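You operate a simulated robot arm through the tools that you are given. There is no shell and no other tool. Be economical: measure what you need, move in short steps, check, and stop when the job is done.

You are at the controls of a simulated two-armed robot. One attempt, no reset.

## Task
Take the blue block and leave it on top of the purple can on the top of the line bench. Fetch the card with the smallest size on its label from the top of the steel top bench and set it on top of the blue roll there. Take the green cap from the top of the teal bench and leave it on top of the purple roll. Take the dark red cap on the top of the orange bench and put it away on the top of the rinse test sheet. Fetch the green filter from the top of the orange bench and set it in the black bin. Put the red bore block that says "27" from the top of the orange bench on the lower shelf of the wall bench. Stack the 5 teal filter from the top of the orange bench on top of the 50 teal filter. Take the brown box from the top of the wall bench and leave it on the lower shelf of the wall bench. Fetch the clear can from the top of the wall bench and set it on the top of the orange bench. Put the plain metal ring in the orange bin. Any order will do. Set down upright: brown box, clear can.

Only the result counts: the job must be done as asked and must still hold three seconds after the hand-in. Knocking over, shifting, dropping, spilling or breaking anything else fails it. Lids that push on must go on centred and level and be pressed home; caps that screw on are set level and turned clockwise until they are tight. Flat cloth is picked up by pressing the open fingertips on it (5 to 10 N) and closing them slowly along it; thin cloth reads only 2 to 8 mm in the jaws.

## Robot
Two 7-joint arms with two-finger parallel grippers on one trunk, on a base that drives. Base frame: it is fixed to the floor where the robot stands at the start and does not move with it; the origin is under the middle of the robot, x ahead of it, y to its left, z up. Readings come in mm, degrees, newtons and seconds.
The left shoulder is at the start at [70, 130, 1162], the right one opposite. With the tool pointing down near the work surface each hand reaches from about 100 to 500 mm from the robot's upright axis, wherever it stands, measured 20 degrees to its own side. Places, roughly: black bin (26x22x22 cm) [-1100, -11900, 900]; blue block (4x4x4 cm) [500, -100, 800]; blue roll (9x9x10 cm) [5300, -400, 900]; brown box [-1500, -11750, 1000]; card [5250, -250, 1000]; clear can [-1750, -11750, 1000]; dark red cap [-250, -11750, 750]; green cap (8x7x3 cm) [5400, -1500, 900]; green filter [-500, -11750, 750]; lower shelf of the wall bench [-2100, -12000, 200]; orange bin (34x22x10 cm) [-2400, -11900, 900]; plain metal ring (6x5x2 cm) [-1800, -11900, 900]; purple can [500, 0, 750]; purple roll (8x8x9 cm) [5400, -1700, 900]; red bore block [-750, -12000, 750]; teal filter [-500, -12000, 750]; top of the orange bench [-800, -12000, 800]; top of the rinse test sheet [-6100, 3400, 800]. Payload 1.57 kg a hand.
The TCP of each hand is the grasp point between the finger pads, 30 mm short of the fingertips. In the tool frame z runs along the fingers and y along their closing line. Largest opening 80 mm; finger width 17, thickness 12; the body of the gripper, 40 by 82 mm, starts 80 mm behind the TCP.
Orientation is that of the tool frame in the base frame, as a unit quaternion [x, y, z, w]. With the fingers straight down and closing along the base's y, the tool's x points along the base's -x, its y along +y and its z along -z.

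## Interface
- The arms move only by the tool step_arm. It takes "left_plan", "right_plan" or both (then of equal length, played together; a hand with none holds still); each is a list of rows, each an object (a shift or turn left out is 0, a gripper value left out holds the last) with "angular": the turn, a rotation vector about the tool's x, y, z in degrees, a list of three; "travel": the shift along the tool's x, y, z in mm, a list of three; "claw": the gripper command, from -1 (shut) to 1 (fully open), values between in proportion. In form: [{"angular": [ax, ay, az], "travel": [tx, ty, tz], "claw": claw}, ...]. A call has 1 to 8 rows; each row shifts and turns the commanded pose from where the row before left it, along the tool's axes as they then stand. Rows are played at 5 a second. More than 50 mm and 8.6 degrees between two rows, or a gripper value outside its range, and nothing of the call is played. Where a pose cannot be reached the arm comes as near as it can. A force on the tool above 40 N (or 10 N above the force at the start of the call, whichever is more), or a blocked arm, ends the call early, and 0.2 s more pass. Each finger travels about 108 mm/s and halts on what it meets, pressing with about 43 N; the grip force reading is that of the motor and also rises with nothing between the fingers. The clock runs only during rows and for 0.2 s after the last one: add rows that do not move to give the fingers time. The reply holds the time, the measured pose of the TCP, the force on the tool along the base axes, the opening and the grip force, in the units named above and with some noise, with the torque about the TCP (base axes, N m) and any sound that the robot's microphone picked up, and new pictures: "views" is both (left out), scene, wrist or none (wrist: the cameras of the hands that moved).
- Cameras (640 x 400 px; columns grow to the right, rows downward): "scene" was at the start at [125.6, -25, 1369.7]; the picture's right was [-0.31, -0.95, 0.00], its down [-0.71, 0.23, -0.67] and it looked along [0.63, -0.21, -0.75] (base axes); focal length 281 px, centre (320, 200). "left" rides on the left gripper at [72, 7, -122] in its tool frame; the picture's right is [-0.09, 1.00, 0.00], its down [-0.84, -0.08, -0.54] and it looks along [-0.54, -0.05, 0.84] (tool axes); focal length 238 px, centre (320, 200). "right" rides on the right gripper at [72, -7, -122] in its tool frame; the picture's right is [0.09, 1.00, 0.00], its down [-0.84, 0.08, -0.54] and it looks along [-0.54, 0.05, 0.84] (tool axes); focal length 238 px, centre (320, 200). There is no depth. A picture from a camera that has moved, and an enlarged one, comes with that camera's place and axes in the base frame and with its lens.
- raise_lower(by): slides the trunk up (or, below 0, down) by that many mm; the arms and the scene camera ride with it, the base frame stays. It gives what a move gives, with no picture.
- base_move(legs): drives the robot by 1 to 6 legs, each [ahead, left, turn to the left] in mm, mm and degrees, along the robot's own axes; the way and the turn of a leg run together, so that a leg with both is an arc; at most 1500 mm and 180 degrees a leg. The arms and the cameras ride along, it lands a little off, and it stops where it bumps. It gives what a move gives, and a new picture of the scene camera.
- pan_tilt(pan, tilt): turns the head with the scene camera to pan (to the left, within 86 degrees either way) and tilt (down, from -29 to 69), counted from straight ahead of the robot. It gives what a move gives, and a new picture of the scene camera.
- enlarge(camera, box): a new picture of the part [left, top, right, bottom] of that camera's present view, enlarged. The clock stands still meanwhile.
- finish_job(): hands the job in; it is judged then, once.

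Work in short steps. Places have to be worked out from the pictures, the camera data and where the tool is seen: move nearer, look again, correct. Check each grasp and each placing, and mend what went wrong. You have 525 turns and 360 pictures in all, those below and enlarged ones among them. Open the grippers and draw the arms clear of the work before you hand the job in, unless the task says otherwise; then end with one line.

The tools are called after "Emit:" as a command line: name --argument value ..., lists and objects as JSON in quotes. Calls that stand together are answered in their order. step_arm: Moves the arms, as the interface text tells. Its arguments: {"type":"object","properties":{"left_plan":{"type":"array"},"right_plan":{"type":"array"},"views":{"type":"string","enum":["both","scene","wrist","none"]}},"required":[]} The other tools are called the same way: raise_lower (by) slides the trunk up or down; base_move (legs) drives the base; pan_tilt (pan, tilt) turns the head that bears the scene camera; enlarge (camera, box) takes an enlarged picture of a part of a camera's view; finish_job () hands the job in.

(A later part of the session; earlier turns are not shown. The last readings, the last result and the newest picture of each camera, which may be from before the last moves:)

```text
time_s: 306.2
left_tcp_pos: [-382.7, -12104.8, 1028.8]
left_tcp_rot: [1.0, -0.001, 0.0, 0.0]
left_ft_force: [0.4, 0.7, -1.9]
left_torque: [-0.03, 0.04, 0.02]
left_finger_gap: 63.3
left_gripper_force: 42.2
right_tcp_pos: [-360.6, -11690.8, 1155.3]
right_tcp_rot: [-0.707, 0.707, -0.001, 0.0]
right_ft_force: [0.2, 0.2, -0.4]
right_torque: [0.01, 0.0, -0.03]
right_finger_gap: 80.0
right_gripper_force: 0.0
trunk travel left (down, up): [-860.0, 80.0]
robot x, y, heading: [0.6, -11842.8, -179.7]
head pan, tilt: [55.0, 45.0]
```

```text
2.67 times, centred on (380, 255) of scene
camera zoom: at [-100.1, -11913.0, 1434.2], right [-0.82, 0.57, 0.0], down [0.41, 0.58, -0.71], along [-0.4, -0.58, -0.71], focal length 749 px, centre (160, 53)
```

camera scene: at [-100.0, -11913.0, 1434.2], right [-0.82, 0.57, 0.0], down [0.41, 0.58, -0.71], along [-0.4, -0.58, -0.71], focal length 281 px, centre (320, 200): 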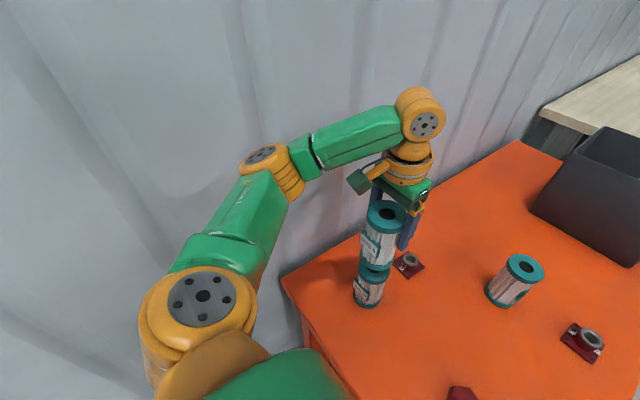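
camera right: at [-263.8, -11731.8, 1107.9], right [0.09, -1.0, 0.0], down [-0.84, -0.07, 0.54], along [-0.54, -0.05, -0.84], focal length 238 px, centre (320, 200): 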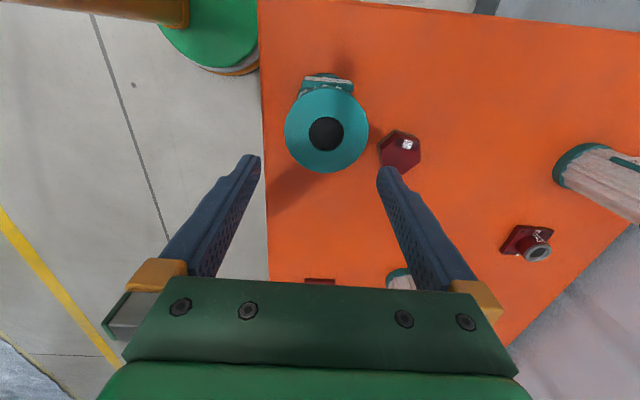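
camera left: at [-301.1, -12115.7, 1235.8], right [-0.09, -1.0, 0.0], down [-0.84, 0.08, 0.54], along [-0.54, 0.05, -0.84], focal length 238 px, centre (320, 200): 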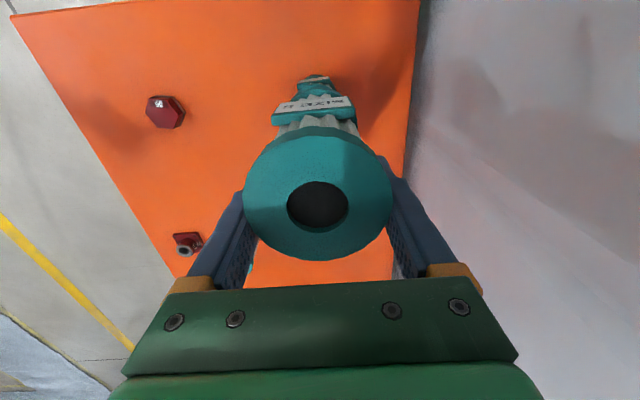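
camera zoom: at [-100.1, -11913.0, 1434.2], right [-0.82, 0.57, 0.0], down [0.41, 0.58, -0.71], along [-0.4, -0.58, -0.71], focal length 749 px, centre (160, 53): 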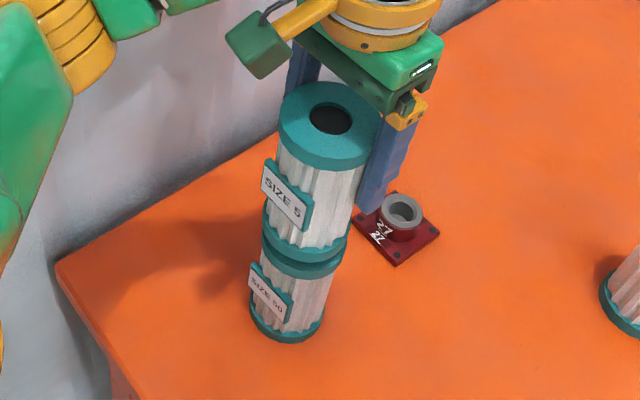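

Nearly touching, so I'll continue.

Emit:
step_arm --left_plan '[{"travel": [0, 0, 3]}, {}]' --views "none"

Emit:
step_arm --left_plan '[{"travel": [0, 0, 2.5]}, {}]' --views "none"

Emit:
step_arm --left_plan '[{"travel": [0, 0, 2.5]}, {}]' --views "none"

```text
time_s: 306.8
left_tcp_pos: [-382.6, -12105.1, 1025.6]
left_tcp_rot: [1.0, 0.0, 0.0, 0.0]
left_ft_force: [0.4, -0.4, -1.7]
left_torque: [0.02, 0.05, -0.01]
left_finger_gap: 63.1
left_gripper_force: 42.7
right_tcp_pos: [-361.3, -11690.4, 1155.1]
right_tcp_rot: [0.707, -0.707, 0.0, 0.001]
right_ft_force: [0.3, 0.9, -0.3]
right_torque: [0.01, -0.02, 0.03]
right_finger_gap: 80.1
right_gripper_force: 0.0
trunk travel left (down, up): [-860.0, 80.0]
robot x, y, heading: [-2.7, -11843.8, -179.9]
head pan, tilt: [55.0, 45.0]
```

```text
time_s: 307.4
left_tcp_pos: [-381.0, -12105.0, 1023.7]
left_tcp_rot: [1.0, 0.0, 0.0, 0.0]
left_ft_force: [-0.3, 0.5, -2.2]
left_torque: [-0.01, 0.04, -0.03]
left_finger_gap: 63.3
left_gripper_force: 42.9
right_tcp_pos: [-361.7, -11691.3, 1155.5]
right_tcp_rot: [0.707, -0.707, 0.001, 0.001]
right_ft_force: [-0.3, -0.1, -0.5]
right_torque: [0.02, 0.0, 0.0]
right_finger_gap: 79.9
right_gripper_force: 0.1
trunk travel left (down, up): [-860.0, 80.0]
robot x, y, heading: [1.0, -11846.5, -179.8]
head pan, tilt: [55.0, 45.0]
```

```text
time_s: 308.0
left_tcp_pos: [-382.0, -12104.7, 1022.3]
left_tcp_rot: [1.0, -0.001, 0.0, 0.0]
left_ft_force: [0.0, 0.3, -3.2]
left_torque: [-0.02, 0.01, -0.01]
left_finger_gap: 63.2
left_gripper_force: 43.0
right_tcp_pos: [-360.8, -11691.7, 1154.6]
right_tcp_rot: [0.707, -0.707, 0.001, 0.001]
right_ft_force: [0.2, -0.4, -0.5]
right_torque: [-0.02, 0.0, -0.01]
right_finger_gap: 79.8
right_gripper_force: 0.1
trunk travel left (down, up): [-860.0, 80.0]
robot x, y, heading: [-5.7, -11846.9, -180.1]
head pan, tilt: [55.0, 45.0]
```

Emit:
step_arm --left_plan '[{"travel": [0, 0, 2.5]}, {}]' --views "none"

Emit:
step_arm --left_plan '[{"travel": [0, 0, 2.5]}, {}]' --views "none"

Emit:
enlarge --camera "scene" --box '[340, 220, 410, 320]'

```text
time_s: 308.6
left_tcp_pos: [-382.5, -12105.8, 1018.6]
left_tcp_rot: [1.0, -0.001, 0.002, 0.0]
left_ft_force: [0.4, -0.9, -2.0]
left_torque: [0.03, 0.0, 0.02]
left_finger_gap: 63.3
left_gripper_force: 42.8
right_tcp_pos: [-360.9, -11690.9, 1155.0]
right_tcp_rot: [0.707, -0.707, 0.001, 0.001]
right_ft_force: [0.2, -0.1, 0.0]
right_torque: [0.0, -0.01, -0.01]
right_finger_gap: 80.1
right_gripper_force: 0.0
trunk travel left (down, up): [-860.0, 80.0]
robot x, y, heading: [-6.7, -11845.5, -180.1]
head pan, tilt: [55.0, 45.0]
```

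```text
time_s: 309.2
left_tcp_pos: [-382.3, -12106.1, 1017.0]
left_tcp_rot: [1.0, 0.001, 0.001, 0.0]
left_ft_force: [-0.3, -0.2, -1.8]
left_torque: [-0.03, 0.02, -0.03]
left_finger_gap: 63.2
left_gripper_force: 42.7
right_tcp_pos: [-359.7, -11692.0, 1155.0]
right_tcp_rot: [-0.707, 0.707, -0.001, -0.001]
right_ft_force: [0.5, -0.3, 0.1]
right_torque: [-0.02, -0.02, 0.04]
right_finger_gap: 79.9
right_gripper_force: 0.0
trunk travel left (down, up): [-860.0, 80.0]
robot x, y, heading: [-3.6, -11847.8, -179.7]
head pan, tilt: [55.0, 45.0]
```

```text
4.00 times, centred on (375, 270) of scene
camera zoom: at [-100.1, -11913.0, 1434.2], right [-0.82, 0.57, 0.0], down [0.41, 0.58, -0.71], along [-0.4, -0.58, -0.71], focal length 1123 px, centre (100, -80)
```

zoom: 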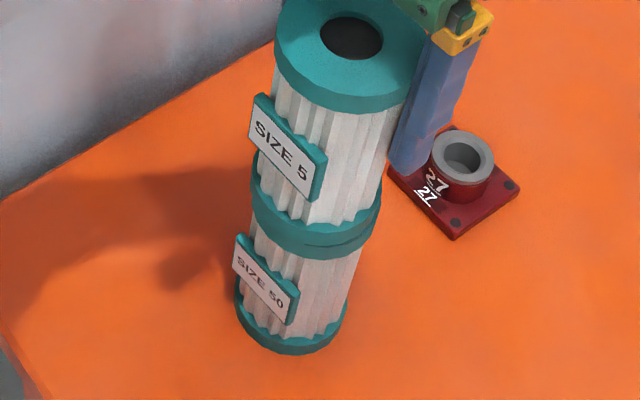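

Emit:
step_arm --left_plan '[{"travel": [0, 0, 2.5]}, {}]' --views "none"

Emit:
step_arm --left_plan '[{"travel": [0, 0, 2.5]}, {}]' --views "none"

Emit:
step_arm --left_plan '[{"travel": [0, 0, 2.5]}, {}]' --views "none"

```text
time_s: 309.8
left_tcp_pos: [-381.2, -12105.9, 1013.8]
left_tcp_rot: [1.0, 0.0, 0.001, -0.001]
left_ft_force: [-1.0, -1.9, 2.7]
left_torque: [-0.08, 0.06, 0.01]
left_finger_gap: 63.3
left_gripper_force: 43.1
right_tcp_pos: [-359.7, -11691.3, 1156.3]
right_tcp_rot: [-0.707, 0.707, -0.002, 0.0]
right_ft_force: [-0.3, 0.1, 0.0]
right_torque: [0.01, 0.01, -0.03]
right_finger_gap: 80.1
right_gripper_force: 0.1
trunk travel left (down, up): [-860.0, 80.0]
robot x, y, heading: [-3.9, -11845.7, -180.3]
head pan, tilt: [55.0, 45.0]
```

```text
time_s: 310.4
left_tcp_pos: [-379.0, -12102.6, 1014.3]
left_tcp_rot: [1.0, 0.0, -0.003, 0.0]
left_ft_force: [-7.0, -7.1, 34.6]
left_torque: [-0.85, 0.2, -0.13]
left_finger_gap: 63.1
left_gripper_force: 43.2
right_tcp_pos: [-358.5, -11688.7, 1157.8]
right_tcp_rot: [0.707, -0.707, 0.0, 0.002]
right_ft_force: [-0.1, -0.7, 0.5]
right_torque: [0.0, 0.01, 0.0]
right_finger_gap: 80.1
right_gripper_force: 0.0
trunk travel left (down, up): [-860.0, 80.0]
robot x, y, heading: [-4.7, -11846.0, -179.8]
head pan, tilt: [55.0, 45.0]
```

```text
time_s: 310.8
left_tcp_pos: [-379.6, -12101.3, 1012.6]
left_tcp_rot: [1.0, 0.0, -0.006, 0.001]
left_ft_force: [1.9, 1.2, 31.3]
left_torque: [0.26, -1.37, 0.04]
left_finger_gap: 63.0
left_gripper_force: 43.4
right_tcp_pos: [-356.4, -11688.8, 1156.7]
right_tcp_rot: [0.707, -0.707, -0.001, 0.003]
right_ft_force: [-0.1, -0.5, -0.4]
right_torque: [0.02, -0.02, 0.0]
right_finger_gap: 80.0
right_gripper_force: 0.0
trunk travel left (down, up): [-860.0, 80.0]
robot x, y, heading: [-1.9, -11848.6, -179.9]
head pan, tilt: [55.0, 45.0]
stopped in row 2 (left hand): the force on the tool passed its limit at 47 N (the readings are from after the stop); the commanded pose is now the measured one
```

Contact. I'll back off 2 mm to relax, release slowly, then rise.

Emit:
step_arm --left_plan '[{"travel": [0, 0, -2]}, {}, {"claw": 0.68}, {"claw": 0.78}, {"claw": 0.9}, {"claw": 1}, {}]' --views "scene"

```text
time_s: 312.4
left_tcp_pos: [-382.4, -12104.0, 1012.0]
left_tcp_rot: [1.0, 0.0, -0.002, 0.0]
left_ft_force: [-0.1, -0.3, 0.2]
left_torque: [0.01, 0.01, 0.04]
left_finger_gap: 80.0
left_gripper_force: 0.0
right_tcp_pos: [-360.3, -11689.6, 1154.9]
right_tcp_rot: [-0.707, 0.707, 0.0, 0.0]
right_ft_force: [-0.1, 0.1, -0.9]
right_torque: [0.0, 0.03, 0.0]
right_finger_gap: 80.1
right_gripper_force: 0.0
trunk travel left (down, up): [-860.0, 80.0]
robot x, y, heading: [-4.0, -11844.6, -180.0]
head pan, tilt: [55.0, 45.0]
camera scene: at [-99.4, -11912.5, 1434.3], right [-0.82, 0.57, 0.0], down [0.4, 0.58, -0.71], along [-0.4, -0.58, -0.71], focal length 281 px, centre (320, 200)
```

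scene: 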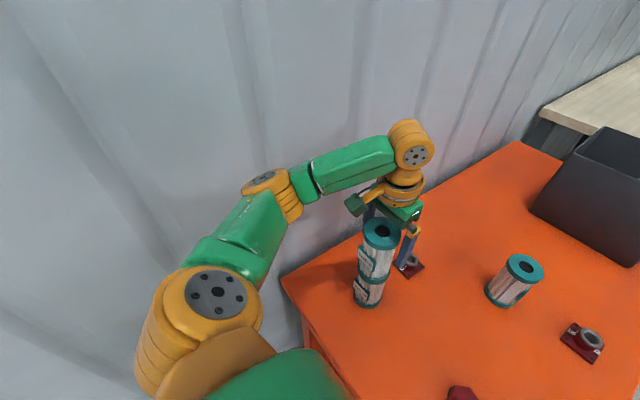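

The stack stands. I'll raise the left hand straight up.

Emit:
step_arm --left_plan '[{"travel": [0, 0, -15]}, {"travel": [0, 0, -30]}, {"travel": [0, 0, -35]}, {"travel": [0, 0, -35]}]' --views "none"

Emit:
raise_lower --by 70

Emit:
enlarge --camera "scene" --box '[320, 180, 480, 340]'

```text
time_s: 313.4
left_tcp_pos: [-381.2, -12102.5, 1130.3]
left_tcp_rot: [1.0, -0.001, -0.001, 0.001]
left_ft_force: [0.2, 0.8, -0.1]
left_torque: [0.01, 0.04, 0.01]
left_finger_gap: 80.0
left_gripper_force: 0.2
right_tcp_pos: [-360.2, -11689.8, 1155.1]
right_tcp_rot: [0.708, -0.707, 0.0, 0.001]
right_ft_force: [0.4, -0.8, -0.7]
right_torque: [0.0, 0.01, 0.01]
right_finger_gap: 80.0
right_gripper_force: 0.0
trunk travel left (down, up): [-860.0, 80.0]
robot x, y, heading: [-5.4, -11846.0, -180.0]
head pan, tilt: [55.0, 45.0]
```

```text
time_s: 314.5
left_tcp_pos: [-381.6, -12103.1, 1198.7]
left_tcp_rot: [1.0, -0.001, -0.001, 0.0]
left_ft_force: [-0.2, -1.0, -0.4]
left_torque: [0.01, 0.0, -0.05]
left_finger_gap: 79.8
left_gripper_force: 0.1
right_tcp_pos: [-361.2, -11691.2, 1226.2]
right_tcp_rot: [0.708, -0.706, 0.0, 0.001]
right_ft_force: [-0.5, 0.0, 0.4]
right_torque: [0.0, 0.0, 0.02]
right_finger_gap: 80.0
right_gripper_force: 0.0
trunk travel left (down, up): [-930.0, 10.0]
robot x, y, heading: [-3.3, -11844.2, -179.8]
head pan, tilt: [55.0, 45.0]
```

```text
2.50 times, centred on (400, 260) of scene
camera zoom: at [-99.8, -11912.8, 1504.3], right [-0.82, 0.57, 0.0], down [0.41, 0.58, -0.71], along [-0.4, -0.58, -0.71], focal length 702 px, centre (120, 50)
```

zoom: 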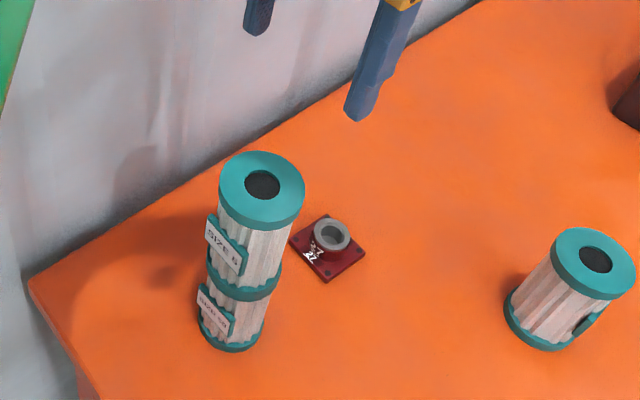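

The stack is good. Block 27 is near (-525,-12107), behind the stack from this side, so I'll take it from the front with the tool tilted forward. I'll back away, un-yaw the right hand, and go round to the front.

Emit:
base_move --legs '[[-330, 0, 0], [0, -480, 0], [0, 0, 90], [0, -640, 0]]'

Emit:
step_arm --right_plan '[{"angular": [0, 0, -8.5]}, {"angular": [0, 0, -8.5]}, {"angular": [0, 0, -8.5]}, {"angular": [0, 0, -8.5]}, {"angular": [0, 0, -8.5]}, {"angular": [0, 0, -8.5]}, {"angular": [0, 0, -8.5]}, {"angular": [0, 0, -8.5]}]' --views "none"

Emit:
step_arm --right_plan '[{"angular": [0, 0, -8.5]}, {"angular": [0, 0, -8.5]}, {"angular": [0, 0, -5]}]' --views "none"

Emit:
pan_tilt --pan -5 --tilt 45

```text
time_s: 326.2
left_tcp_pos: [-58.4, -11732.5, 1199.2]
left_tcp_rot: [0.707, 0.708, -0.002, 0.001]
left_ft_force: [0.1, 0.1, 0.5]
left_torque: [-0.03, 0.01, 0.0]
left_finger_gap: 80.3
left_gripper_force: 0.1
right_tcp_pos: [-472.7, -11714.0, 1227.0]
right_tcp_rot: [1.0, 0.001, 0.0, 0.0]
right_ft_force: [1.0, -0.4, 1.1]
right_torque: [-0.02, 0.03, -0.02]
right_finger_gap: 80.1
right_gripper_force: 0.1
trunk travel left (down, up): [-930.0, 10.0]
robot x, y, heading: [-317.5, -11354.9, -89.9]
head pan, tilt: [55.0, 45.0]
camera scene: at [-249.4, -11454.0, 1504.2], right [-0.57, -0.82, 0.0], down [-0.58, 0.4, -0.71], along [0.58, -0.4, -0.71], focal length 281 px, centre (320, 200)
```

scene: 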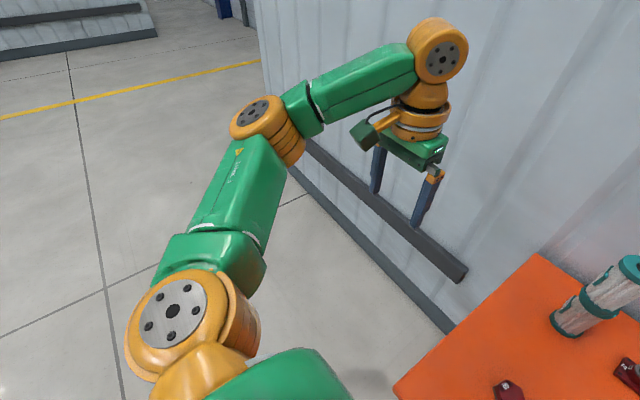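

```text
time_s: 328.0
left_tcp_pos: [-59.1, -11733.4, 1199.7]
left_tcp_rot: [0.707, 0.708, -0.001, 0.001]
left_ft_force: [0.2, 0.1, -0.3]
left_torque: [0.01, 0.01, -0.01]
left_finger_gap: 80.0
left_gripper_force: 0.1
right_tcp_pos: [-473.9, -11713.9, 1225.4]
right_tcp_rot: [0.828, 0.561, 0.0, 0.0]
right_ft_force: [0.1, 0.0, 0.6]
right_torque: [0.0, -0.03, 0.0]
right_finger_gap: 79.9
right_gripper_force: 0.0
trunk travel left (down, up): [-930.0, 10.0]
robot x, y, heading: [-317.4, -11355.8, -89.7]
head pan, tilt: [55.0, 45.0]
```

```text
time_s: 328.8
left_tcp_pos: [-60.0, -11733.3, 1199.3]
left_tcp_rot: [0.707, 0.708, -0.001, 0.001]
left_ft_force: [0.2, -0.3, -0.1]
left_torque: [-0.01, 0.01, 0.04]
left_finger_gap: 80.0
left_gripper_force: 0.0
right_tcp_pos: [-473.4, -11714.4, 1225.0]
right_tcp_rot: [0.705, 0.709, 0.001, 0.001]
right_ft_force: [-0.1, 0.0, -0.9]
right_torque: [-0.02, 0.02, 0.01]
right_finger_gap: 80.0
right_gripper_force: 0.0
trunk travel left (down, up): [-930.0, 10.0]
robot x, y, heading: [-318.8, -11355.5, -89.9]
head pan, tilt: [55.0, 45.0]
```

```text
time_s: 330.1
left_tcp_pos: [-59.7, -11733.8, 1199.3]
left_tcp_rot: [0.707, 0.708, -0.002, 0.001]
left_ft_force: [-0.3, -0.1, 0.3]
left_torque: [-0.01, -0.04, 0.0]
left_finger_gap: 80.3
left_gripper_force: 0.0
right_tcp_pos: [-472.6, -11715.1, 1225.2]
right_tcp_rot: [0.707, 0.707, 0.001, 0.001]
right_ft_force: [0.1, -0.7, -0.2]
right_torque: [0.01, -0.01, 0.01]
right_finger_gap: 79.9
right_gripper_force: 0.1
trunk travel left (down, up): [-930.0, 10.0]
robot x, y, heading: [-321.6, -11358.1, -89.9]
head pan, tilt: [-5.0, 45.0]
camera scene: at [-325.0, -11488.6, 1504.3], right [-1.0, 0.08, 0.0], down [0.06, 0.7, -0.71], along [-0.06, -0.7, -0.71], focal length 281 px, centre (320, 200)
```

scene: 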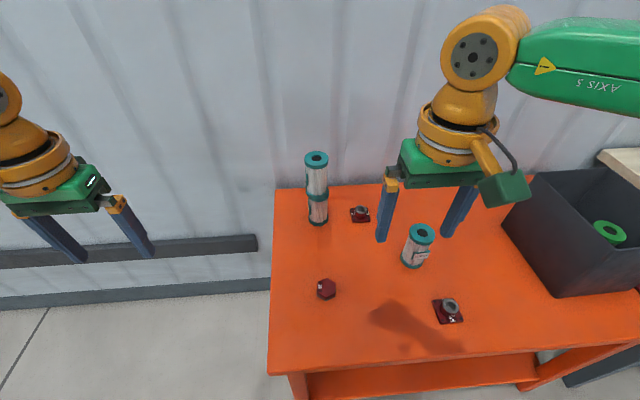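

I have the block at (-512,-12104), with filter 10 and the cap outside the approach corridor. I'll tilt the right hand forward about 50° while extending.

Emit:
step_arm --right_plan '[{"angular": [0, -8.4, 0], "travel": [-30, 0, 0]}, {"angular": [0, -8.4, 0], "travel": [-30, 0, 4]}, {"angular": [0, -8.4, 0], "travel": [-29, 0, 9]}, {"angular": [0, -8.4, 0], "travel": [-27, 0, 13]}, {"angular": [0, -8.4, 0], "travel": [-25, 0, 17]}, {"angular": [0, -8, 0], "travel": [-22, 0, 20]}, {}]' --views "none"

Emit:
base_move --legs '[[110, -30, 0]]'

```text
time_s: 331.7
left_tcp_pos: [-59.3, -11733.3, 1199.4]
left_tcp_rot: [0.707, 0.707, -0.001, 0.001]
left_ft_force: [-0.1, -0.6, 0.1]
left_torque: [0.0, 0.02, -0.01]
left_finger_gap: 79.9
left_gripper_force: 0.0
right_tcp_pos: [-471.8, -11898.2, 1223.0]
right_tcp_rot: [0.641, 0.641, -0.298, 0.3]
right_ft_force: [0.6, -0.5, 0.9]
right_torque: [-0.02, -0.01, 0.0]
right_finger_gap: 80.0
right_gripper_force: 0.1
trunk travel left (down, up): [-930.0, 10.0]
robot x, y, heading: [-319.4, -11356.6, -89.9]
head pan, tilt: [-5.0, 45.0]
```

```text
time_s: 332.9
left_tcp_pos: [-88.1, -11840.3, 1201.2]
left_tcp_rot: [0.706, 0.708, -0.004, 0.003]
left_ft_force: [0.0, -0.1, 0.1]
left_torque: [-0.03, 0.05, -0.01]
left_finger_gap: 80.0
left_gripper_force: 0.1
right_tcp_pos: [-500.1, -12003.6, 1225.9]
right_tcp_rot: [0.639, 0.641, -0.3, 0.301]
right_ft_force: [0.5, 0.5, -0.7]
right_torque: [0.03, 0.03, -0.01]
right_finger_gap: 80.0
right_gripper_force: 0.0
trunk travel left (down, up): [-930.0, 10.0]
robot x, y, heading: [-349.8, -11469.9, -89.8]
head pan, tilt: [-5.0, 45.0]
camera scene: at [-352.8, -11593.6, 1505.0], right [-1.0, 0.08, 0.0], down [0.06, 0.7, -0.71], along [-0.06, -0.71, -0.7], focal length 281 px, centre (320, 200)
```

scene: 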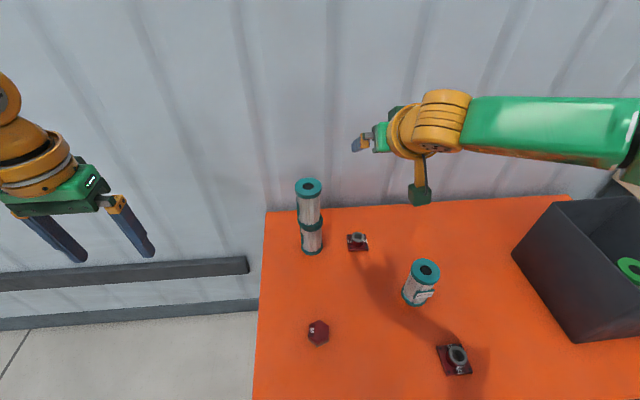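

The tilt works and the reach is good. I'll lower the trunk and look with the wrist camera.

Emit:
raise_lower --by -260

Emit:
step_arm --right_plan '[{}]' --views "both"

```text
time_s: 335.6
left_tcp_pos: [-89.1, -11845.2, 938.2]
left_tcp_rot: [0.706, 0.708, -0.001, 0.001]
left_ft_force: [0.5, -0.3, -0.2]
left_torque: [0.01, -0.02, 0.01]
left_finger_gap: 80.1
left_gripper_force: 0.0
right_tcp_pos: [-500.8, -12010.7, 963.8]
right_tcp_rot: [0.64, 0.642, -0.298, 0.3]
right_ft_force: [0.3, 0.6, -0.3]
right_torque: [-0.01, 0.01, -0.01]
right_finger_gap: 80.2
right_gripper_force: 0.0
trunk travel left (down, up): [-670.0, 270.0]
robot x, y, heading: [-348.9, -11467.5, -89.7]
head pan, tilt: [-5.0, 45.0]
```

```text
time_s: 336.0
left_tcp_pos: [-89.5, -11845.8, 939.4]
left_tcp_rot: [0.706, 0.708, -0.001, 0.001]
left_ft_force: [0.2, 0.5, 0.1]
left_torque: [0.0, -0.02, 0.0]
left_finger_gap: 80.0
left_gripper_force: 0.0
right_tcp_pos: [-501.8, -12010.3, 963.0]
right_tcp_rot: [0.64, 0.642, -0.298, 0.3]
right_ft_force: [-0.4, -0.5, 0.5]
right_torque: [-0.03, -0.01, 0.03]
right_finger_gap: 80.0
right_gripper_force: 0.1
trunk travel left (down, up): [-670.0, 270.0]
robot x, y, heading: [-352.2, -11466.9, -89.8]
head pan, tilt: [-5.0, 45.0]
camera scene: at [-354.7, -11600.7, 1244.3], right [-1.0, 0.08, 0.0], down [0.06, 0.7, -0.71], along [-0.06, -0.7, -0.71], focal length 281 px, centre (320, 200)
camera right: at [-508.2, -11871.0, 986.4], right [1.0, 0.06, -0.07], down [0.08, -0.12, 0.99], along [0.05, -0.99, -0.13], focal length 238 px, centre (320, 200)
```

scene: 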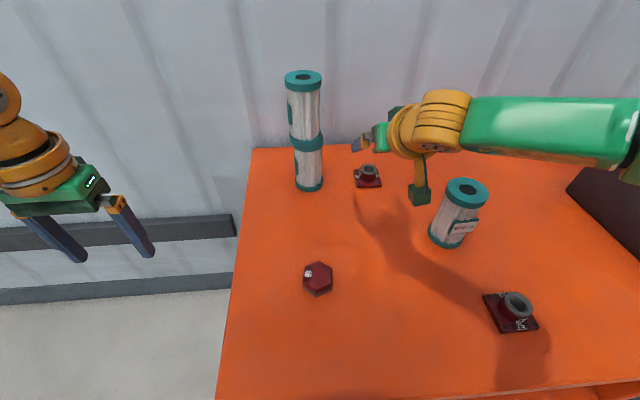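
right: 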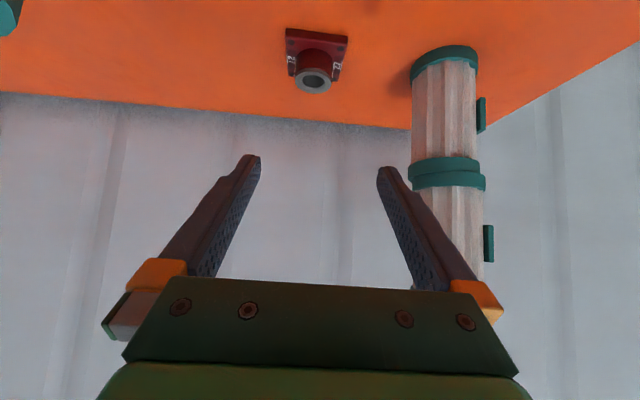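

The block is 30 mm tall with a 35 mm boss centred near (-508,-12102). I'll move the tilted hand 60 mm forward and 60 mm down and re-check.

Emit:
step_arm --right_plan '[{"travel": [4, -3, 42]}, {"travel": [4, -3, 42]}, {}]' --views "both"

```text
time_s: 336.8
left_tcp_pos: [-89.4, -11844.8, 938.5]
left_tcp_rot: [0.706, 0.709, -0.002, 0.001]
left_ft_force: [0.8, -0.9, 0.0]
left_torque: [0.03, 0.01, 0.0]
left_finger_gap: 79.9
left_gripper_force: 0.0
right_tcp_pos: [-520.8, -12043.6, 910.3]
right_tcp_rot: [0.64, 0.642, -0.297, 0.301]
right_ft_force: [1.2, -1.0, -0.6]
right_torque: [0.01, 0.0, 0.03]
right_finger_gap: 80.0
right_gripper_force: 0.1
right hand out of reach, approached as far as the arm can: row 1, 2
trunk travel left (down, up): [-670.0, 270.0]
robot x, y, heading: [-346.0, -11469.2, -89.8]
head pan, tilt: [-5.0, 45.0]
camera scene: at [-354.4, -11600.4, 1244.3], right [-1.0, 0.08, 0.0], down [0.06, 0.7, -0.71], along [-0.06, -0.7, -0.71], focal length 281 px, centre (320, 200)
camera right: at [-528.3, -11904.2, 933.2], right [1.0, 0.06, -0.07], down [0.08, -0.12, 0.99], along [0.05, -0.99, -0.13], focal length 238 px, centre (320, 200)
```

scene: 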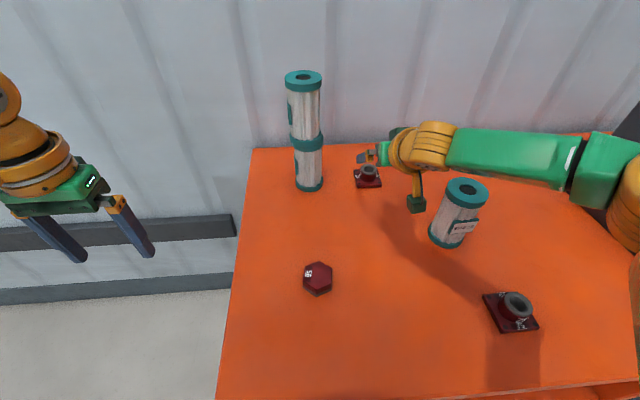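
right: 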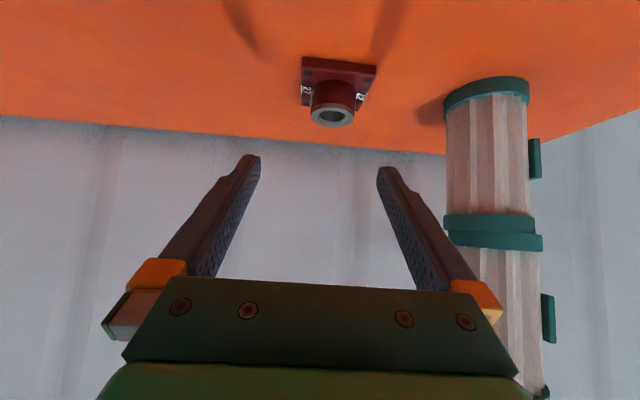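

Out of reach by a little. I'll lower the trunk 75 mm to keep the same arm shape lower down, and ease the base 20 mm ahead.

Emit:
raise_lower --by -60

Emit:
base_move --legs '[[20, 0, 0]]'

Emit:
step_arm --right_plan '[{"travel": [-6, 8, 7]}, {"travel": [-6, 4, 7]}, {}]' --views "both"

```text
time_s: 337.8
left_tcp_pos: [-89.2, -11845.4, 878.8]
left_tcp_rot: [0.706, 0.708, 0.0, 0.001]
left_ft_force: [0.7, 0.2, 0.2]
left_torque: [0.02, 0.0, -0.03]
left_finger_gap: 80.0
left_gripper_force: 0.0
right_tcp_pos: [-521.7, -12043.4, 849.2]
right_tcp_rot: [0.639, 0.642, -0.297, 0.301]
right_ft_force: [-1.0, 0.0, 0.5]
right_torque: [-0.01, -0.02, 0.0]
right_finger_gap: 80.2
right_gripper_force: 0.2
trunk travel left (down, up): [-610.0, 330.0]
robot x, y, heading: [-350.3, -11469.4, -89.7]
head pan, tilt: [-5.0, 45.0]
```

```text
time_s: 338.6
left_tcp_pos: [-89.1, -11864.3, 879.7]
left_tcp_rot: [0.706, 0.708, -0.003, 0.002]
left_ft_force: [0.0, 0.2, -0.7]
left_torque: [-0.01, 0.0, 0.0]
left_finger_gap: 79.8
left_gripper_force: 0.1
right_tcp_pos: [-521.7, -12061.6, 851.6]
right_tcp_rot: [0.64, 0.641, -0.298, 0.301]
right_ft_force: [0.1, 1.3, -0.1]
right_torque: [0.0, 0.02, 0.0]
right_finger_gap: 80.0
right_gripper_force: 0.1
trunk travel left (down, up): [-610.0, 330.0]
robot x, y, heading: [-353.8, -11487.1, -89.8]
head pan, tilt: [-5.0, 45.0]
camera scene: at [-354.6, -11619.3, 1184.5], right [-1.0, 0.08, 0.0], down [0.06, 0.7, -0.71], along [-0.06, -0.71, -0.71], focal length 281 px, centre (320, 200)
```

scene: 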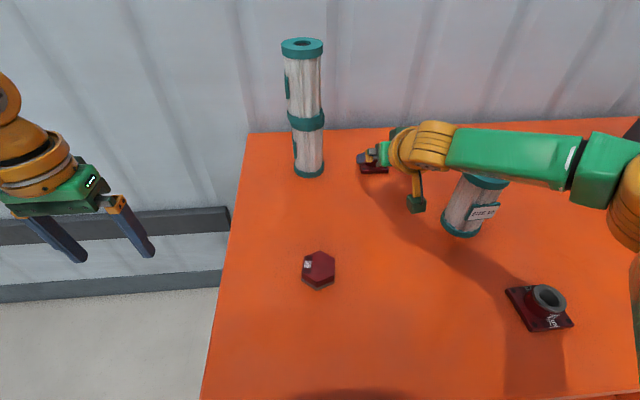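

```text
time_s: 339.4
left_tcp_pos: [-89.5, -11865.4, 879.6]
left_tcp_rot: [0.705, 0.709, -0.001, 0.002]
left_ft_force: [0.5, -0.5, -0.9]
left_torque: [-0.02, 0.03, 0.01]
left_finger_gap: 80.2
left_gripper_force: 0.1
right_tcp_pos: [-519.6, -12063.9, 852.7]
right_tcp_rot: [0.639, 0.642, -0.298, 0.301]
right_ft_force: [-0.2, 0.1, 0.4]
right_torque: [0.01, -0.01, 0.0]
right_finger_gap: 80.0
right_gripper_force: 0.0
right hand out of reach, approached as far as the arm can: row 1, 2
trunk travel left (down, up): [-610.0, 330.0]
robot x, y, heading: [-346.5, -11493.1, -89.8]
head pan, tilt: [-5.0, 45.0]
camera scene: at [-354.6, -11621.1, 1184.3], right [-1.0, 0.08, 0.0], down [0.06, 0.7, -0.71], along [-0.06, -0.7, -0.71], focal length 281 px, centre (320, 200)
camera right: at [-526.6, -11924.6, 876.2], right [1.0, 0.06, -0.07], down [0.08, -0.12, 0.99], along [0.05, -0.99, -0.13], focal length 238 px, centre (320, 200)
```

scene: 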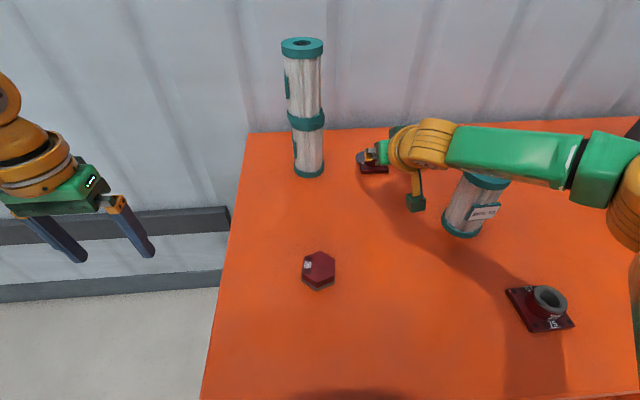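
right: 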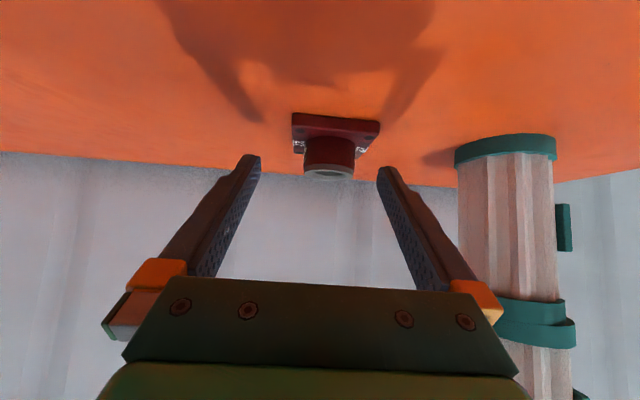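

Needing about 26 mm forward and 23 mm down, I'll tilt 6° more (which frees reach), lower the trunk 23 mm, and shift the base left 12 mm.

Emit:
step_arm --right_plan '[{"angular": [0, -6, 0]}, {}]' --views "none"

Emit:
base_move --legs '[[0, 12, 0]]'

Emit:
raise_lower --by -20

Emit:
step_arm --right_plan '[{"travel": [-7, 0, 10.5]}, {"travel": [-7, 0, 10.5]}, {}]' --views "wrist"

```text
time_s: 340.0
left_tcp_pos: [-89.5, -11866.7, 879.2]
left_tcp_rot: [0.706, 0.709, -0.001, 0.002]
left_ft_force: [0.1, -0.2, 0.3]
left_torque: [-0.01, 0.01, -0.01]
left_finger_gap: 79.7
left_gripper_force: 0.1
right_tcp_pos: [-520.4, -12063.5, 853.4]
right_tcp_rot: [0.624, 0.625, -0.331, 0.333]
right_ft_force: [-0.3, -0.1, -0.5]
right_torque: [-0.02, 0.03, -0.03]
right_finger_gap: 80.0
right_gripper_force: 0.1
trunk travel left (down, up): [-610.0, 330.0]
robot x, y, heading: [-352.9, -11490.3, -89.9]
head pan, tilt: [-5.0, 45.0]
```

```text
time_s: 340.7
left_tcp_pos: [-79.9, -11864.5, 880.1]
left_tcp_rot: [0.707, 0.707, -0.001, 0.001]
left_ft_force: [-1.5, -0.2, -0.2]
left_torque: [0.02, -0.02, 0.03]
left_finger_gap: 79.8
left_gripper_force: 0.2
right_tcp_pos: [-510.7, -12062.5, 854.4]
right_tcp_rot: [0.624, 0.624, -0.332, 0.334]
right_ft_force: [-0.3, 0.5, 0.0]
right_torque: [0.01, -0.01, 0.02]
right_finger_gap: 80.4
right_gripper_force: 0.1
trunk travel left (down, up): [-610.0, 330.0]
robot x, y, heading: [-338.8, -11488.7, -89.9]
head pan, tilt: [-5.0, 45.0]
camera scene: at [-345.1, -11619.5, 1184.3], right [-1.0, 0.09, 0.0], down [0.06, 0.7, -0.71], along [-0.06, -0.7, -0.71], focal length 281 px, centre (320, 200)
```

scene: 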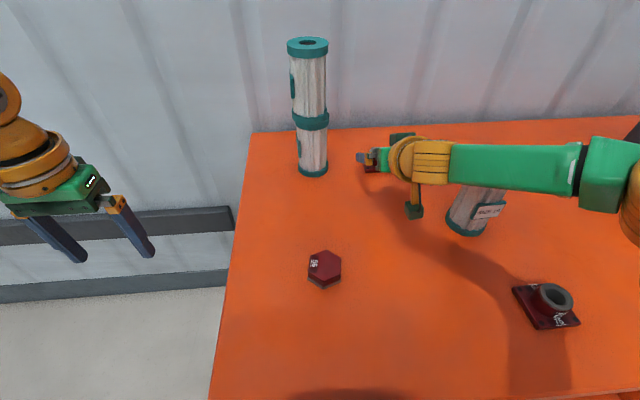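

```text
time_s: 341.4
left_tcp_pos: [-78.0, -11865.1, 859.5]
left_tcp_rot: [0.707, 0.707, -0.002, 0.002]
left_ft_force: [-0.3, 0.1, -0.6]
left_torque: [0.01, 0.01, -0.03]
left_finger_gap: 79.9
left_gripper_force: 0.1
right_tcp_pos: [-510.7, -12061.6, 834.9]
right_tcp_rot: [0.624, 0.625, -0.331, 0.333]
right_ft_force: [0.0, -0.9, 0.0]
right_torque: [0.01, 0.01, 0.03]
right_finger_gap: 80.1
right_gripper_force: 0.0
trunk travel left (down, up): [-590.0, 350.0]
robot x, y, heading: [-336.2, -11487.5, -89.8]
head pan, tilt: [-5.0, 45.0]
```

```text
time_s: 342.2
left_tcp_pos: [-78.9, -11864.3, 859.5]
left_tcp_rot: [0.707, 0.708, 0.0, 0.001]
left_ft_force: [0.6, 0.0, 0.6]
left_torque: [0.04, 0.01, -0.01]
left_finger_gap: 79.8
left_gripper_force: 0.1
right_tcp_pos: [-517.5, -12074.6, 836.9]
right_tcp_rot: [0.624, 0.624, -0.331, 0.334]
right_ft_force: [1.2, 0.2, 0.0]
right_torque: [0.01, 0.0, 0.01]
right_finger_gap: 80.0
right_gripper_force: 0.1
right hand out of reach, approached as far as the arm can: row 1, 2
trunk travel left (down, up): [-590.0, 350.0]
robot x, y, heading: [-336.0, -11490.4, -90.0]
head pan, tilt: [-5.0, 45.0]
camera right: at [-524.3, -11934.9, 845.6], right [1.0, 0.05, -0.07], down [0.07, -0.02, 1.0], along [0.05, -1.0, -0.02], focal length 238 px, centre (320, 200)
```

right: 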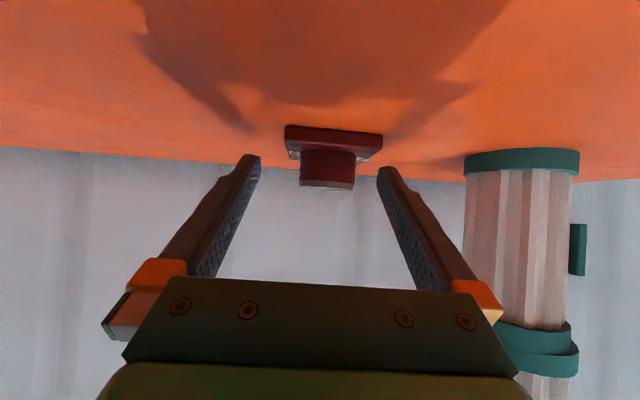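

The tips reach the plate's flat sides (56 mm wide). I'll grip the plate low, drag the block toward me, and re-grasp it properly.

Emit:
raise_lower --by -9

Emit:
step_arm --right_plan '[{"claw": 0.6}, {"claw": 0.3}, {"claw": -1}, {}, {}]' --views "wrist"

```text
time_s: 342.8
left_tcp_pos: [-79.8, -11864.8, 850.2]
left_tcp_rot: [0.706, 0.708, -0.001, 0.001]
left_ft_force: [0.3, -0.5, -0.3]
left_torque: [-0.02, 0.0, -0.02]
left_finger_gap: 79.9
left_gripper_force: 0.0
right_tcp_pos: [-518.0, -12077.2, 827.3]
right_tcp_rot: [0.624, 0.624, -0.331, 0.334]
right_ft_force: [0.0, -0.2, -0.1]
right_torque: [0.0, 0.01, -0.03]
right_finger_gap: 79.8
right_gripper_force: 0.0
trunk travel left (down, up): [-581.0, 359.0]
robot x, y, heading: [-338.2, -11486.7, -89.9]
head pan, tilt: [-5.0, 45.0]
```

```text
time_s: 344.0
left_tcp_pos: [-77.9, -11864.6, 850.6]
left_tcp_rot: [0.706, 0.708, -0.001, 0.001]
left_ft_force: [-0.3, -0.7, -0.5]
left_torque: [-0.01, -0.03, -0.01]
left_finger_gap: 79.8
left_gripper_force: 0.0
right_tcp_pos: [-516.9, -12075.7, 827.6]
right_tcp_rot: [0.623, 0.625, -0.331, 0.334]
right_ft_force: [1.3, -0.2, 0.6]
right_torque: [-0.04, -0.08, 0.05]
right_finger_gap: 59.2
right_gripper_force: 43.1
trunk travel left (down, up): [-581.0, 359.0]
robot x, y, heading: [-337.0, -11487.1, -89.6]
head pan, tilt: [-5.0, 45.0]
camera right: at [-523.9, -11934.7, 836.8], right [1.0, 0.05, -0.07], down [0.07, -0.02, 1.0], along [0.05, -1.0, -0.02], focal length 238 px, centre (320, 200)
```

right: 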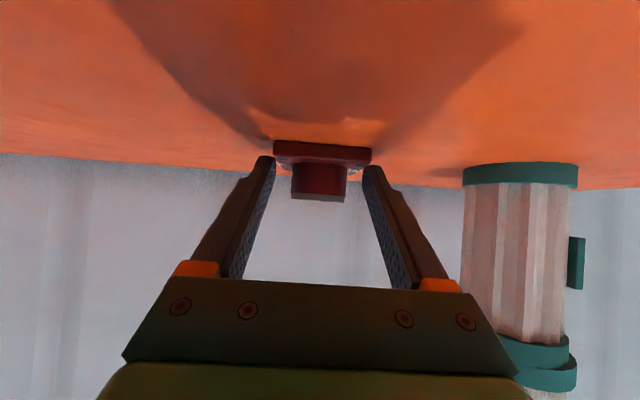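

Plate gripped (59 mm). I'll lift 4 mm and back the base 170 mm.

Emit:
raise_lower --by 4

Emit:
base_move --legs '[[-170, 0, 0]]'

Emit:
step_arm --right_plan '[{}]' --views "wrist"

```text
time_s: 344.5
left_tcp_pos: [-77.7, -11865.5, 853.4]
left_tcp_rot: [0.706, 0.708, 0.0, 0.0]
left_ft_force: [-0.5, -0.9, -1.0]
left_torque: [0.01, 0.01, -0.03]
left_finger_gap: 79.9
left_gripper_force: 0.1
right_tcp_pos: [-518.9, -12077.1, 831.2]
right_tcp_rot: [0.624, 0.625, -0.331, 0.334]
right_ft_force: [0.6, 0.1, -3.1]
right_torque: [0.07, 0.02, -0.04]
right_finger_gap: 59.4
right_gripper_force: 42.9
trunk travel left (down, up): [-585.0, 355.0]
robot x, y, heading: [-335.2, -11488.5, -89.9]
head pan, tilt: [-5.0, 45.0]
```

```text
time_s: 346.0
left_tcp_pos: [-79.8, -11694.3, 853.4]
left_tcp_rot: [0.706, 0.708, 0.0, 0.0]
left_ft_force: [-0.6, 0.1, 0.2]
left_torque: [0.01, -0.04, 0.02]
left_finger_gap: 80.0
left_gripper_force: 0.1
right_tcp_pos: [-518.1, -11906.2, 832.4]
right_tcp_rot: [0.623, 0.626, -0.33, 0.334]
right_ft_force: [0.2, 0.7, -2.7]
right_torque: [0.11, 0.01, -0.02]
right_finger_gap: 59.3
right_gripper_force: 42.8
trunk travel left (down, up): [-585.0, 355.0]
robot x, y, heading: [-337.8, -11315.3, -89.9]
head pan, tilt: [-5.0, 45.0]
camera scene: at [-344.4, -11449.7, 1159.1], right [-1.0, 0.08, 0.0], down [0.06, 0.71, -0.71], along [-0.06, -0.7, -0.71], focal length 281 px, centre (320, 200)
```

scene: 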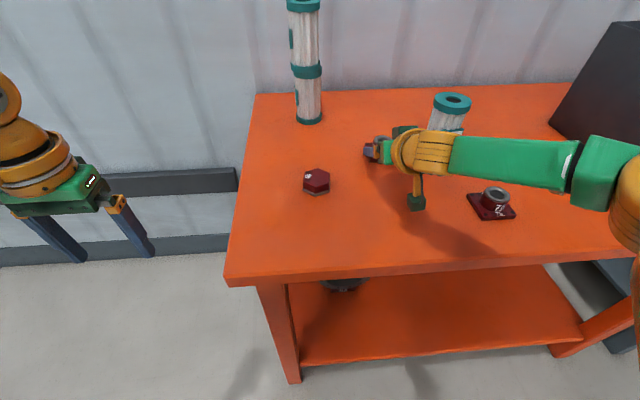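

```text
time_s: 346.4
left_tcp_pos: [-79.8, -11694.0, 853.9]
left_tcp_rot: [0.706, 0.708, -0.001, 0.001]
left_ft_force: [0.6, -0.3, -0.2]
left_torque: [-0.01, -0.02, 0.0]
left_finger_gap: 79.8
left_gripper_force: 0.2
right_tcp_pos: [-517.8, -11905.3, 830.4]
right_tcp_rot: [0.624, 0.625, -0.331, 0.333]
right_ft_force: [-0.3, -0.1, -4.1]
right_torque: [0.08, -0.01, -0.01]
right_finger_gap: 59.3
right_gripper_force: 42.5
trunk travel left (down, up): [-585.0, 355.0]
robot x, y, heading: [-335.0, -11319.3, -89.5]
head pan, tilt: [-5.0, 45.0]
camera right: at [-524.4, -11765.0, 839.7], right [1.0, 0.06, -0.07], down [0.07, -0.02, 1.0], along [0.05, -1.0, -0.02], focal length 238 px, centre (320, 200)
```

right: 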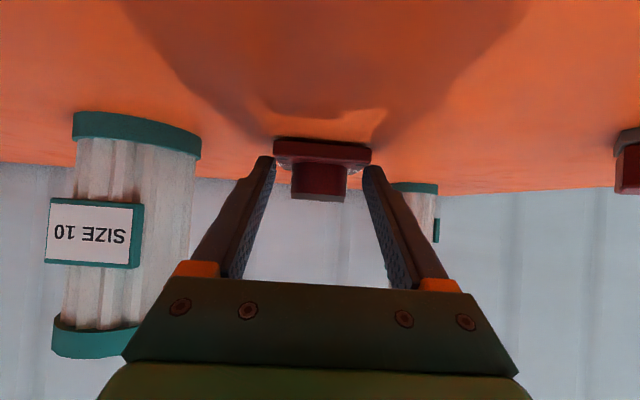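

The block is held level (about 3 N), so I can carry it as is. The tilt also suits the low shelf. I'll lift, back off, and move west to view the wall bench.

Emit:
raise_lower --by 200

Emit:
base_move --legs '[[-350, 0, 0], [0, -800, 0], [0, -750, 0]]'

Emit:
pan_tilt --pan 0 --tilt 30

```text
time_s: 348.5
left_tcp_pos: [-78.1, -11694.7, 1054.3]
left_tcp_rot: [0.707, 0.708, 0.0, 0.0]
left_ft_force: [-0.1, 0.3, -0.4]
left_torque: [0.0, 0.0, 0.0]
left_finger_gap: 79.9
left_gripper_force: 0.0
right_tcp_pos: [-516.1, -11905.8, 1031.2]
right_tcp_rot: [0.624, 0.625, -0.33, 0.333]
right_ft_force: [0.4, 0.0, -3.1]
right_torque: [0.07, -0.01, -0.02]
right_finger_gap: 59.3
right_gripper_force: 42.9
trunk travel left (down, up): [-785.0, 155.0]
robot x, y, heading: [-337.3, -11316.0, -89.8]
head pan, tilt: [-5.0, 45.0]
```

```text
time_s: 358.4
left_tcp_pos: [-1638.6, -11359.4, 1053.3]
left_tcp_rot: [0.703, 0.711, 0.0, 0.001]
left_ft_force: [0.4, -0.6, 0.3]
left_torque: [-0.03, -0.03, -0.02]
left_finger_gap: 80.2
left_gripper_force: 0.0
right_tcp_pos: [-2077.1, -11574.9, 1031.5]
right_tcp_rot: [0.622, 0.627, -0.33, 0.334]
right_ft_force: [-0.4, 0.1, -2.8]
right_torque: [0.09, 0.03, 0.02]
right_finger_gap: 59.2
right_gripper_force: 43.1
trunk travel left (down, up): [-785.0, 155.0]
robot x, y, heading: [-1902.7, -10983.0, -89.2]
head pan, tilt: [-5.0, 45.0]
camera scene: at [-1906.4, -11116.3, 1359.2], right [-1.0, 0.08, 0.0], down [0.05, 0.71, -0.71], along [-0.05, -0.7, -0.71], focal length 281 px, centre (320, 200)
```

scene: 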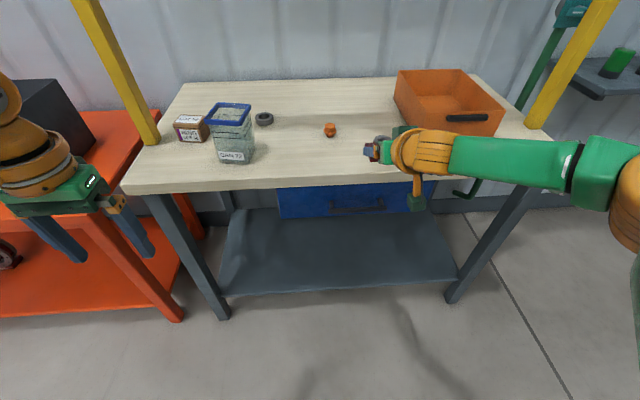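

```text
time_s: 359.2
left_tcp_pos: [-1640.3, -11358.2, 1053.7]
left_tcp_rot: [0.703, 0.711, -0.001, 0.001]
left_ft_force: [-0.5, 0.5, -0.2]
left_torque: [0.01, 0.0, -0.02]
left_finger_gap: 80.0
left_gripper_force: 0.0
right_tcp_pos: [-2076.0, -11574.2, 1030.8]
right_tcp_rot: [0.621, 0.627, -0.33, 0.335]
right_ft_force: [0.7, 0.1, -2.7]
right_torque: [0.11, 0.02, 0.01]
right_finger_gap: 59.1
right_gripper_force: 43.0
trunk travel left (down, up): [-785.0, 155.0]
robot x, y, heading: [-1901.8, -10986.4, -89.3]
head pan, tilt: [0.0, 30.0]
camera scene: at [-1900.5, -11125.7, 1381.7], right [-1.0, -0.01, 0.0], down [-0.01, 0.5, -0.87], along [0.01, -0.87, -0.5], focal length 281 px, centre (320, 200)
```

scene: 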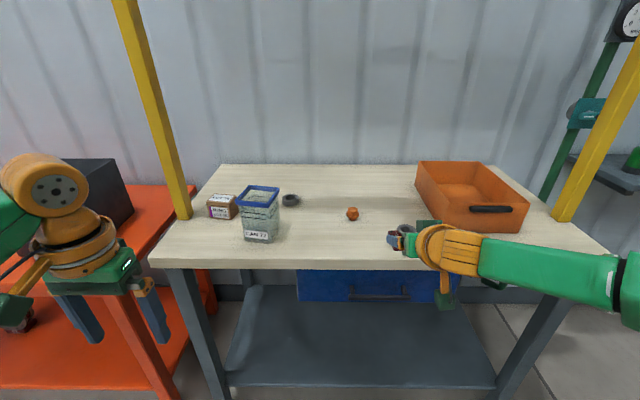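

The lower shelf (roughly x -2520…-1480, y -11720…-12190, z≈200) is clear. I'll retract the left hand, back off, lower the trunk all the way, and go in under the bench with the tilted hand.

Emit:
step_arm --left_plan '[{"travel": [40, 0, -20]}, {"travel": [40, 0, -20]}, {"travel": [40, -10, -20]}, {"travel": [40, -10, -20]}]' --views "none"

Emit:
base_move --legs '[[-150, 0, -0.7]]'

Emit:
raise_lower --by -700

Emit:
pan_tilt --pan 0 --tilt 15

```text
time_s: 360.2
left_tcp_pos: [-1664.1, -11193.8, 1137.6]
left_tcp_rot: [0.703, 0.711, -0.001, 0.001]
left_ft_force: [-0.1, 0.7, 0.7]
left_torque: [-0.03, -0.04, -0.02]
left_finger_gap: 80.1
left_gripper_force: 0.1
right_tcp_pos: [-2077.5, -11571.6, 1032.5]
right_tcp_rot: [0.621, 0.627, -0.33, 0.336]
right_ft_force: [-0.2, 0.2, -2.7]
right_torque: [0.07, 0.01, -0.02]
right_finger_gap: 59.3
right_gripper_force: 42.4
trunk travel left (down, up): [-785.0, 155.0]
robot x, y, heading: [-1897.9, -10982.7, -89.3]
head pan, tilt: [0.0, 30.0]
```

```text
time_s: 361.5
left_tcp_pos: [-1667.0, -11052.7, 1136.8]
left_tcp_rot: [0.708, 0.706, 0.0, -0.001]
left_ft_force: [0.7, 0.1, 0.7]
left_torque: [0.0, 0.01, 0.03]
left_finger_gap: 79.8
left_gripper_force: 0.1
right_tcp_pos: [-2083.9, -11425.4, 1029.6]
right_tcp_rot: [0.624, 0.625, -0.33, 0.333]
right_ft_force: [0.2, 0.2, -2.8]
right_torque: [0.1, 0.01, -0.02]
right_finger_gap: 59.3
right_gripper_force: 43.1
trunk travel left (down, up): [-785.0, 155.0]
robot x, y, heading: [-1901.2, -10832.5, -89.8]
head pan, tilt: [0.0, 30.0]
camera scene: at [-1902.7, -10979.7, 1381.4], right [-1.0, 0.0, 0.0], down [0.0, 0.5, -0.86], along [0.0, -0.86, -0.5], focal length 281 px, centre (320, 200)
```

scene: 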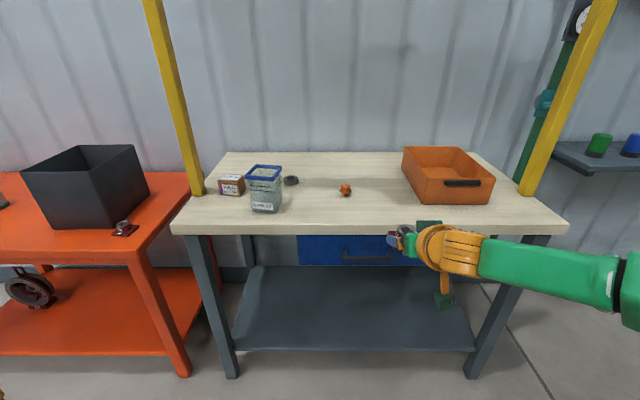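

```text
refused: -700 is not a number from -400 to 400
```

```text
time_s: 362.3
left_tcp_pos: [-1666.5, -11048.8, 1136.2]
left_tcp_rot: [0.707, 0.707, -0.001, 0.0]
left_ft_force: [-0.2, 0.5, -0.1]
left_torque: [-0.03, 0.02, 0.03]
left_finger_gap: 80.0
left_gripper_force: 0.1
right_tcp_pos: [-2083.5, -11422.0, 1032.9]
right_tcp_rot: [0.625, 0.624, -0.331, 0.334]
right_ft_force: [-0.1, 0.6, -3.1]
right_torque: [0.07, 0.02, 0.01]
right_finger_gap: 59.5
right_gripper_force: 42.7
trunk travel left (down, up): [-785.0, 155.0]
robot x, y, heading: [-1904.5, -10832.7, -89.9]
head pan, tilt: [0.0, 15.0]
camera scene: at [-1902.7, -10978.7, 1406.0], right [-1.0, 0.0, 0.0], down [0.0, 0.26, -0.97], along [0.0, -0.97, -0.26], focal length 281 px, centre (320, 200)
```

scene: 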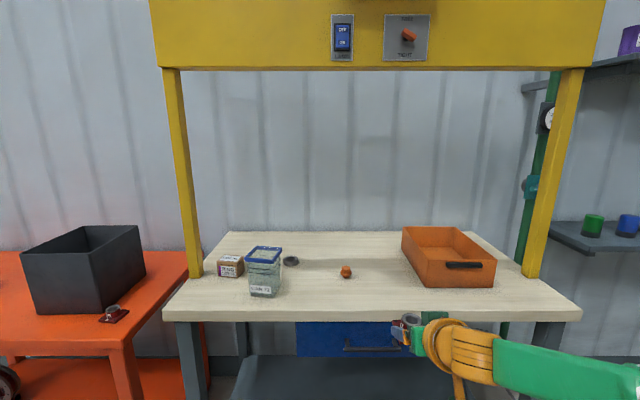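

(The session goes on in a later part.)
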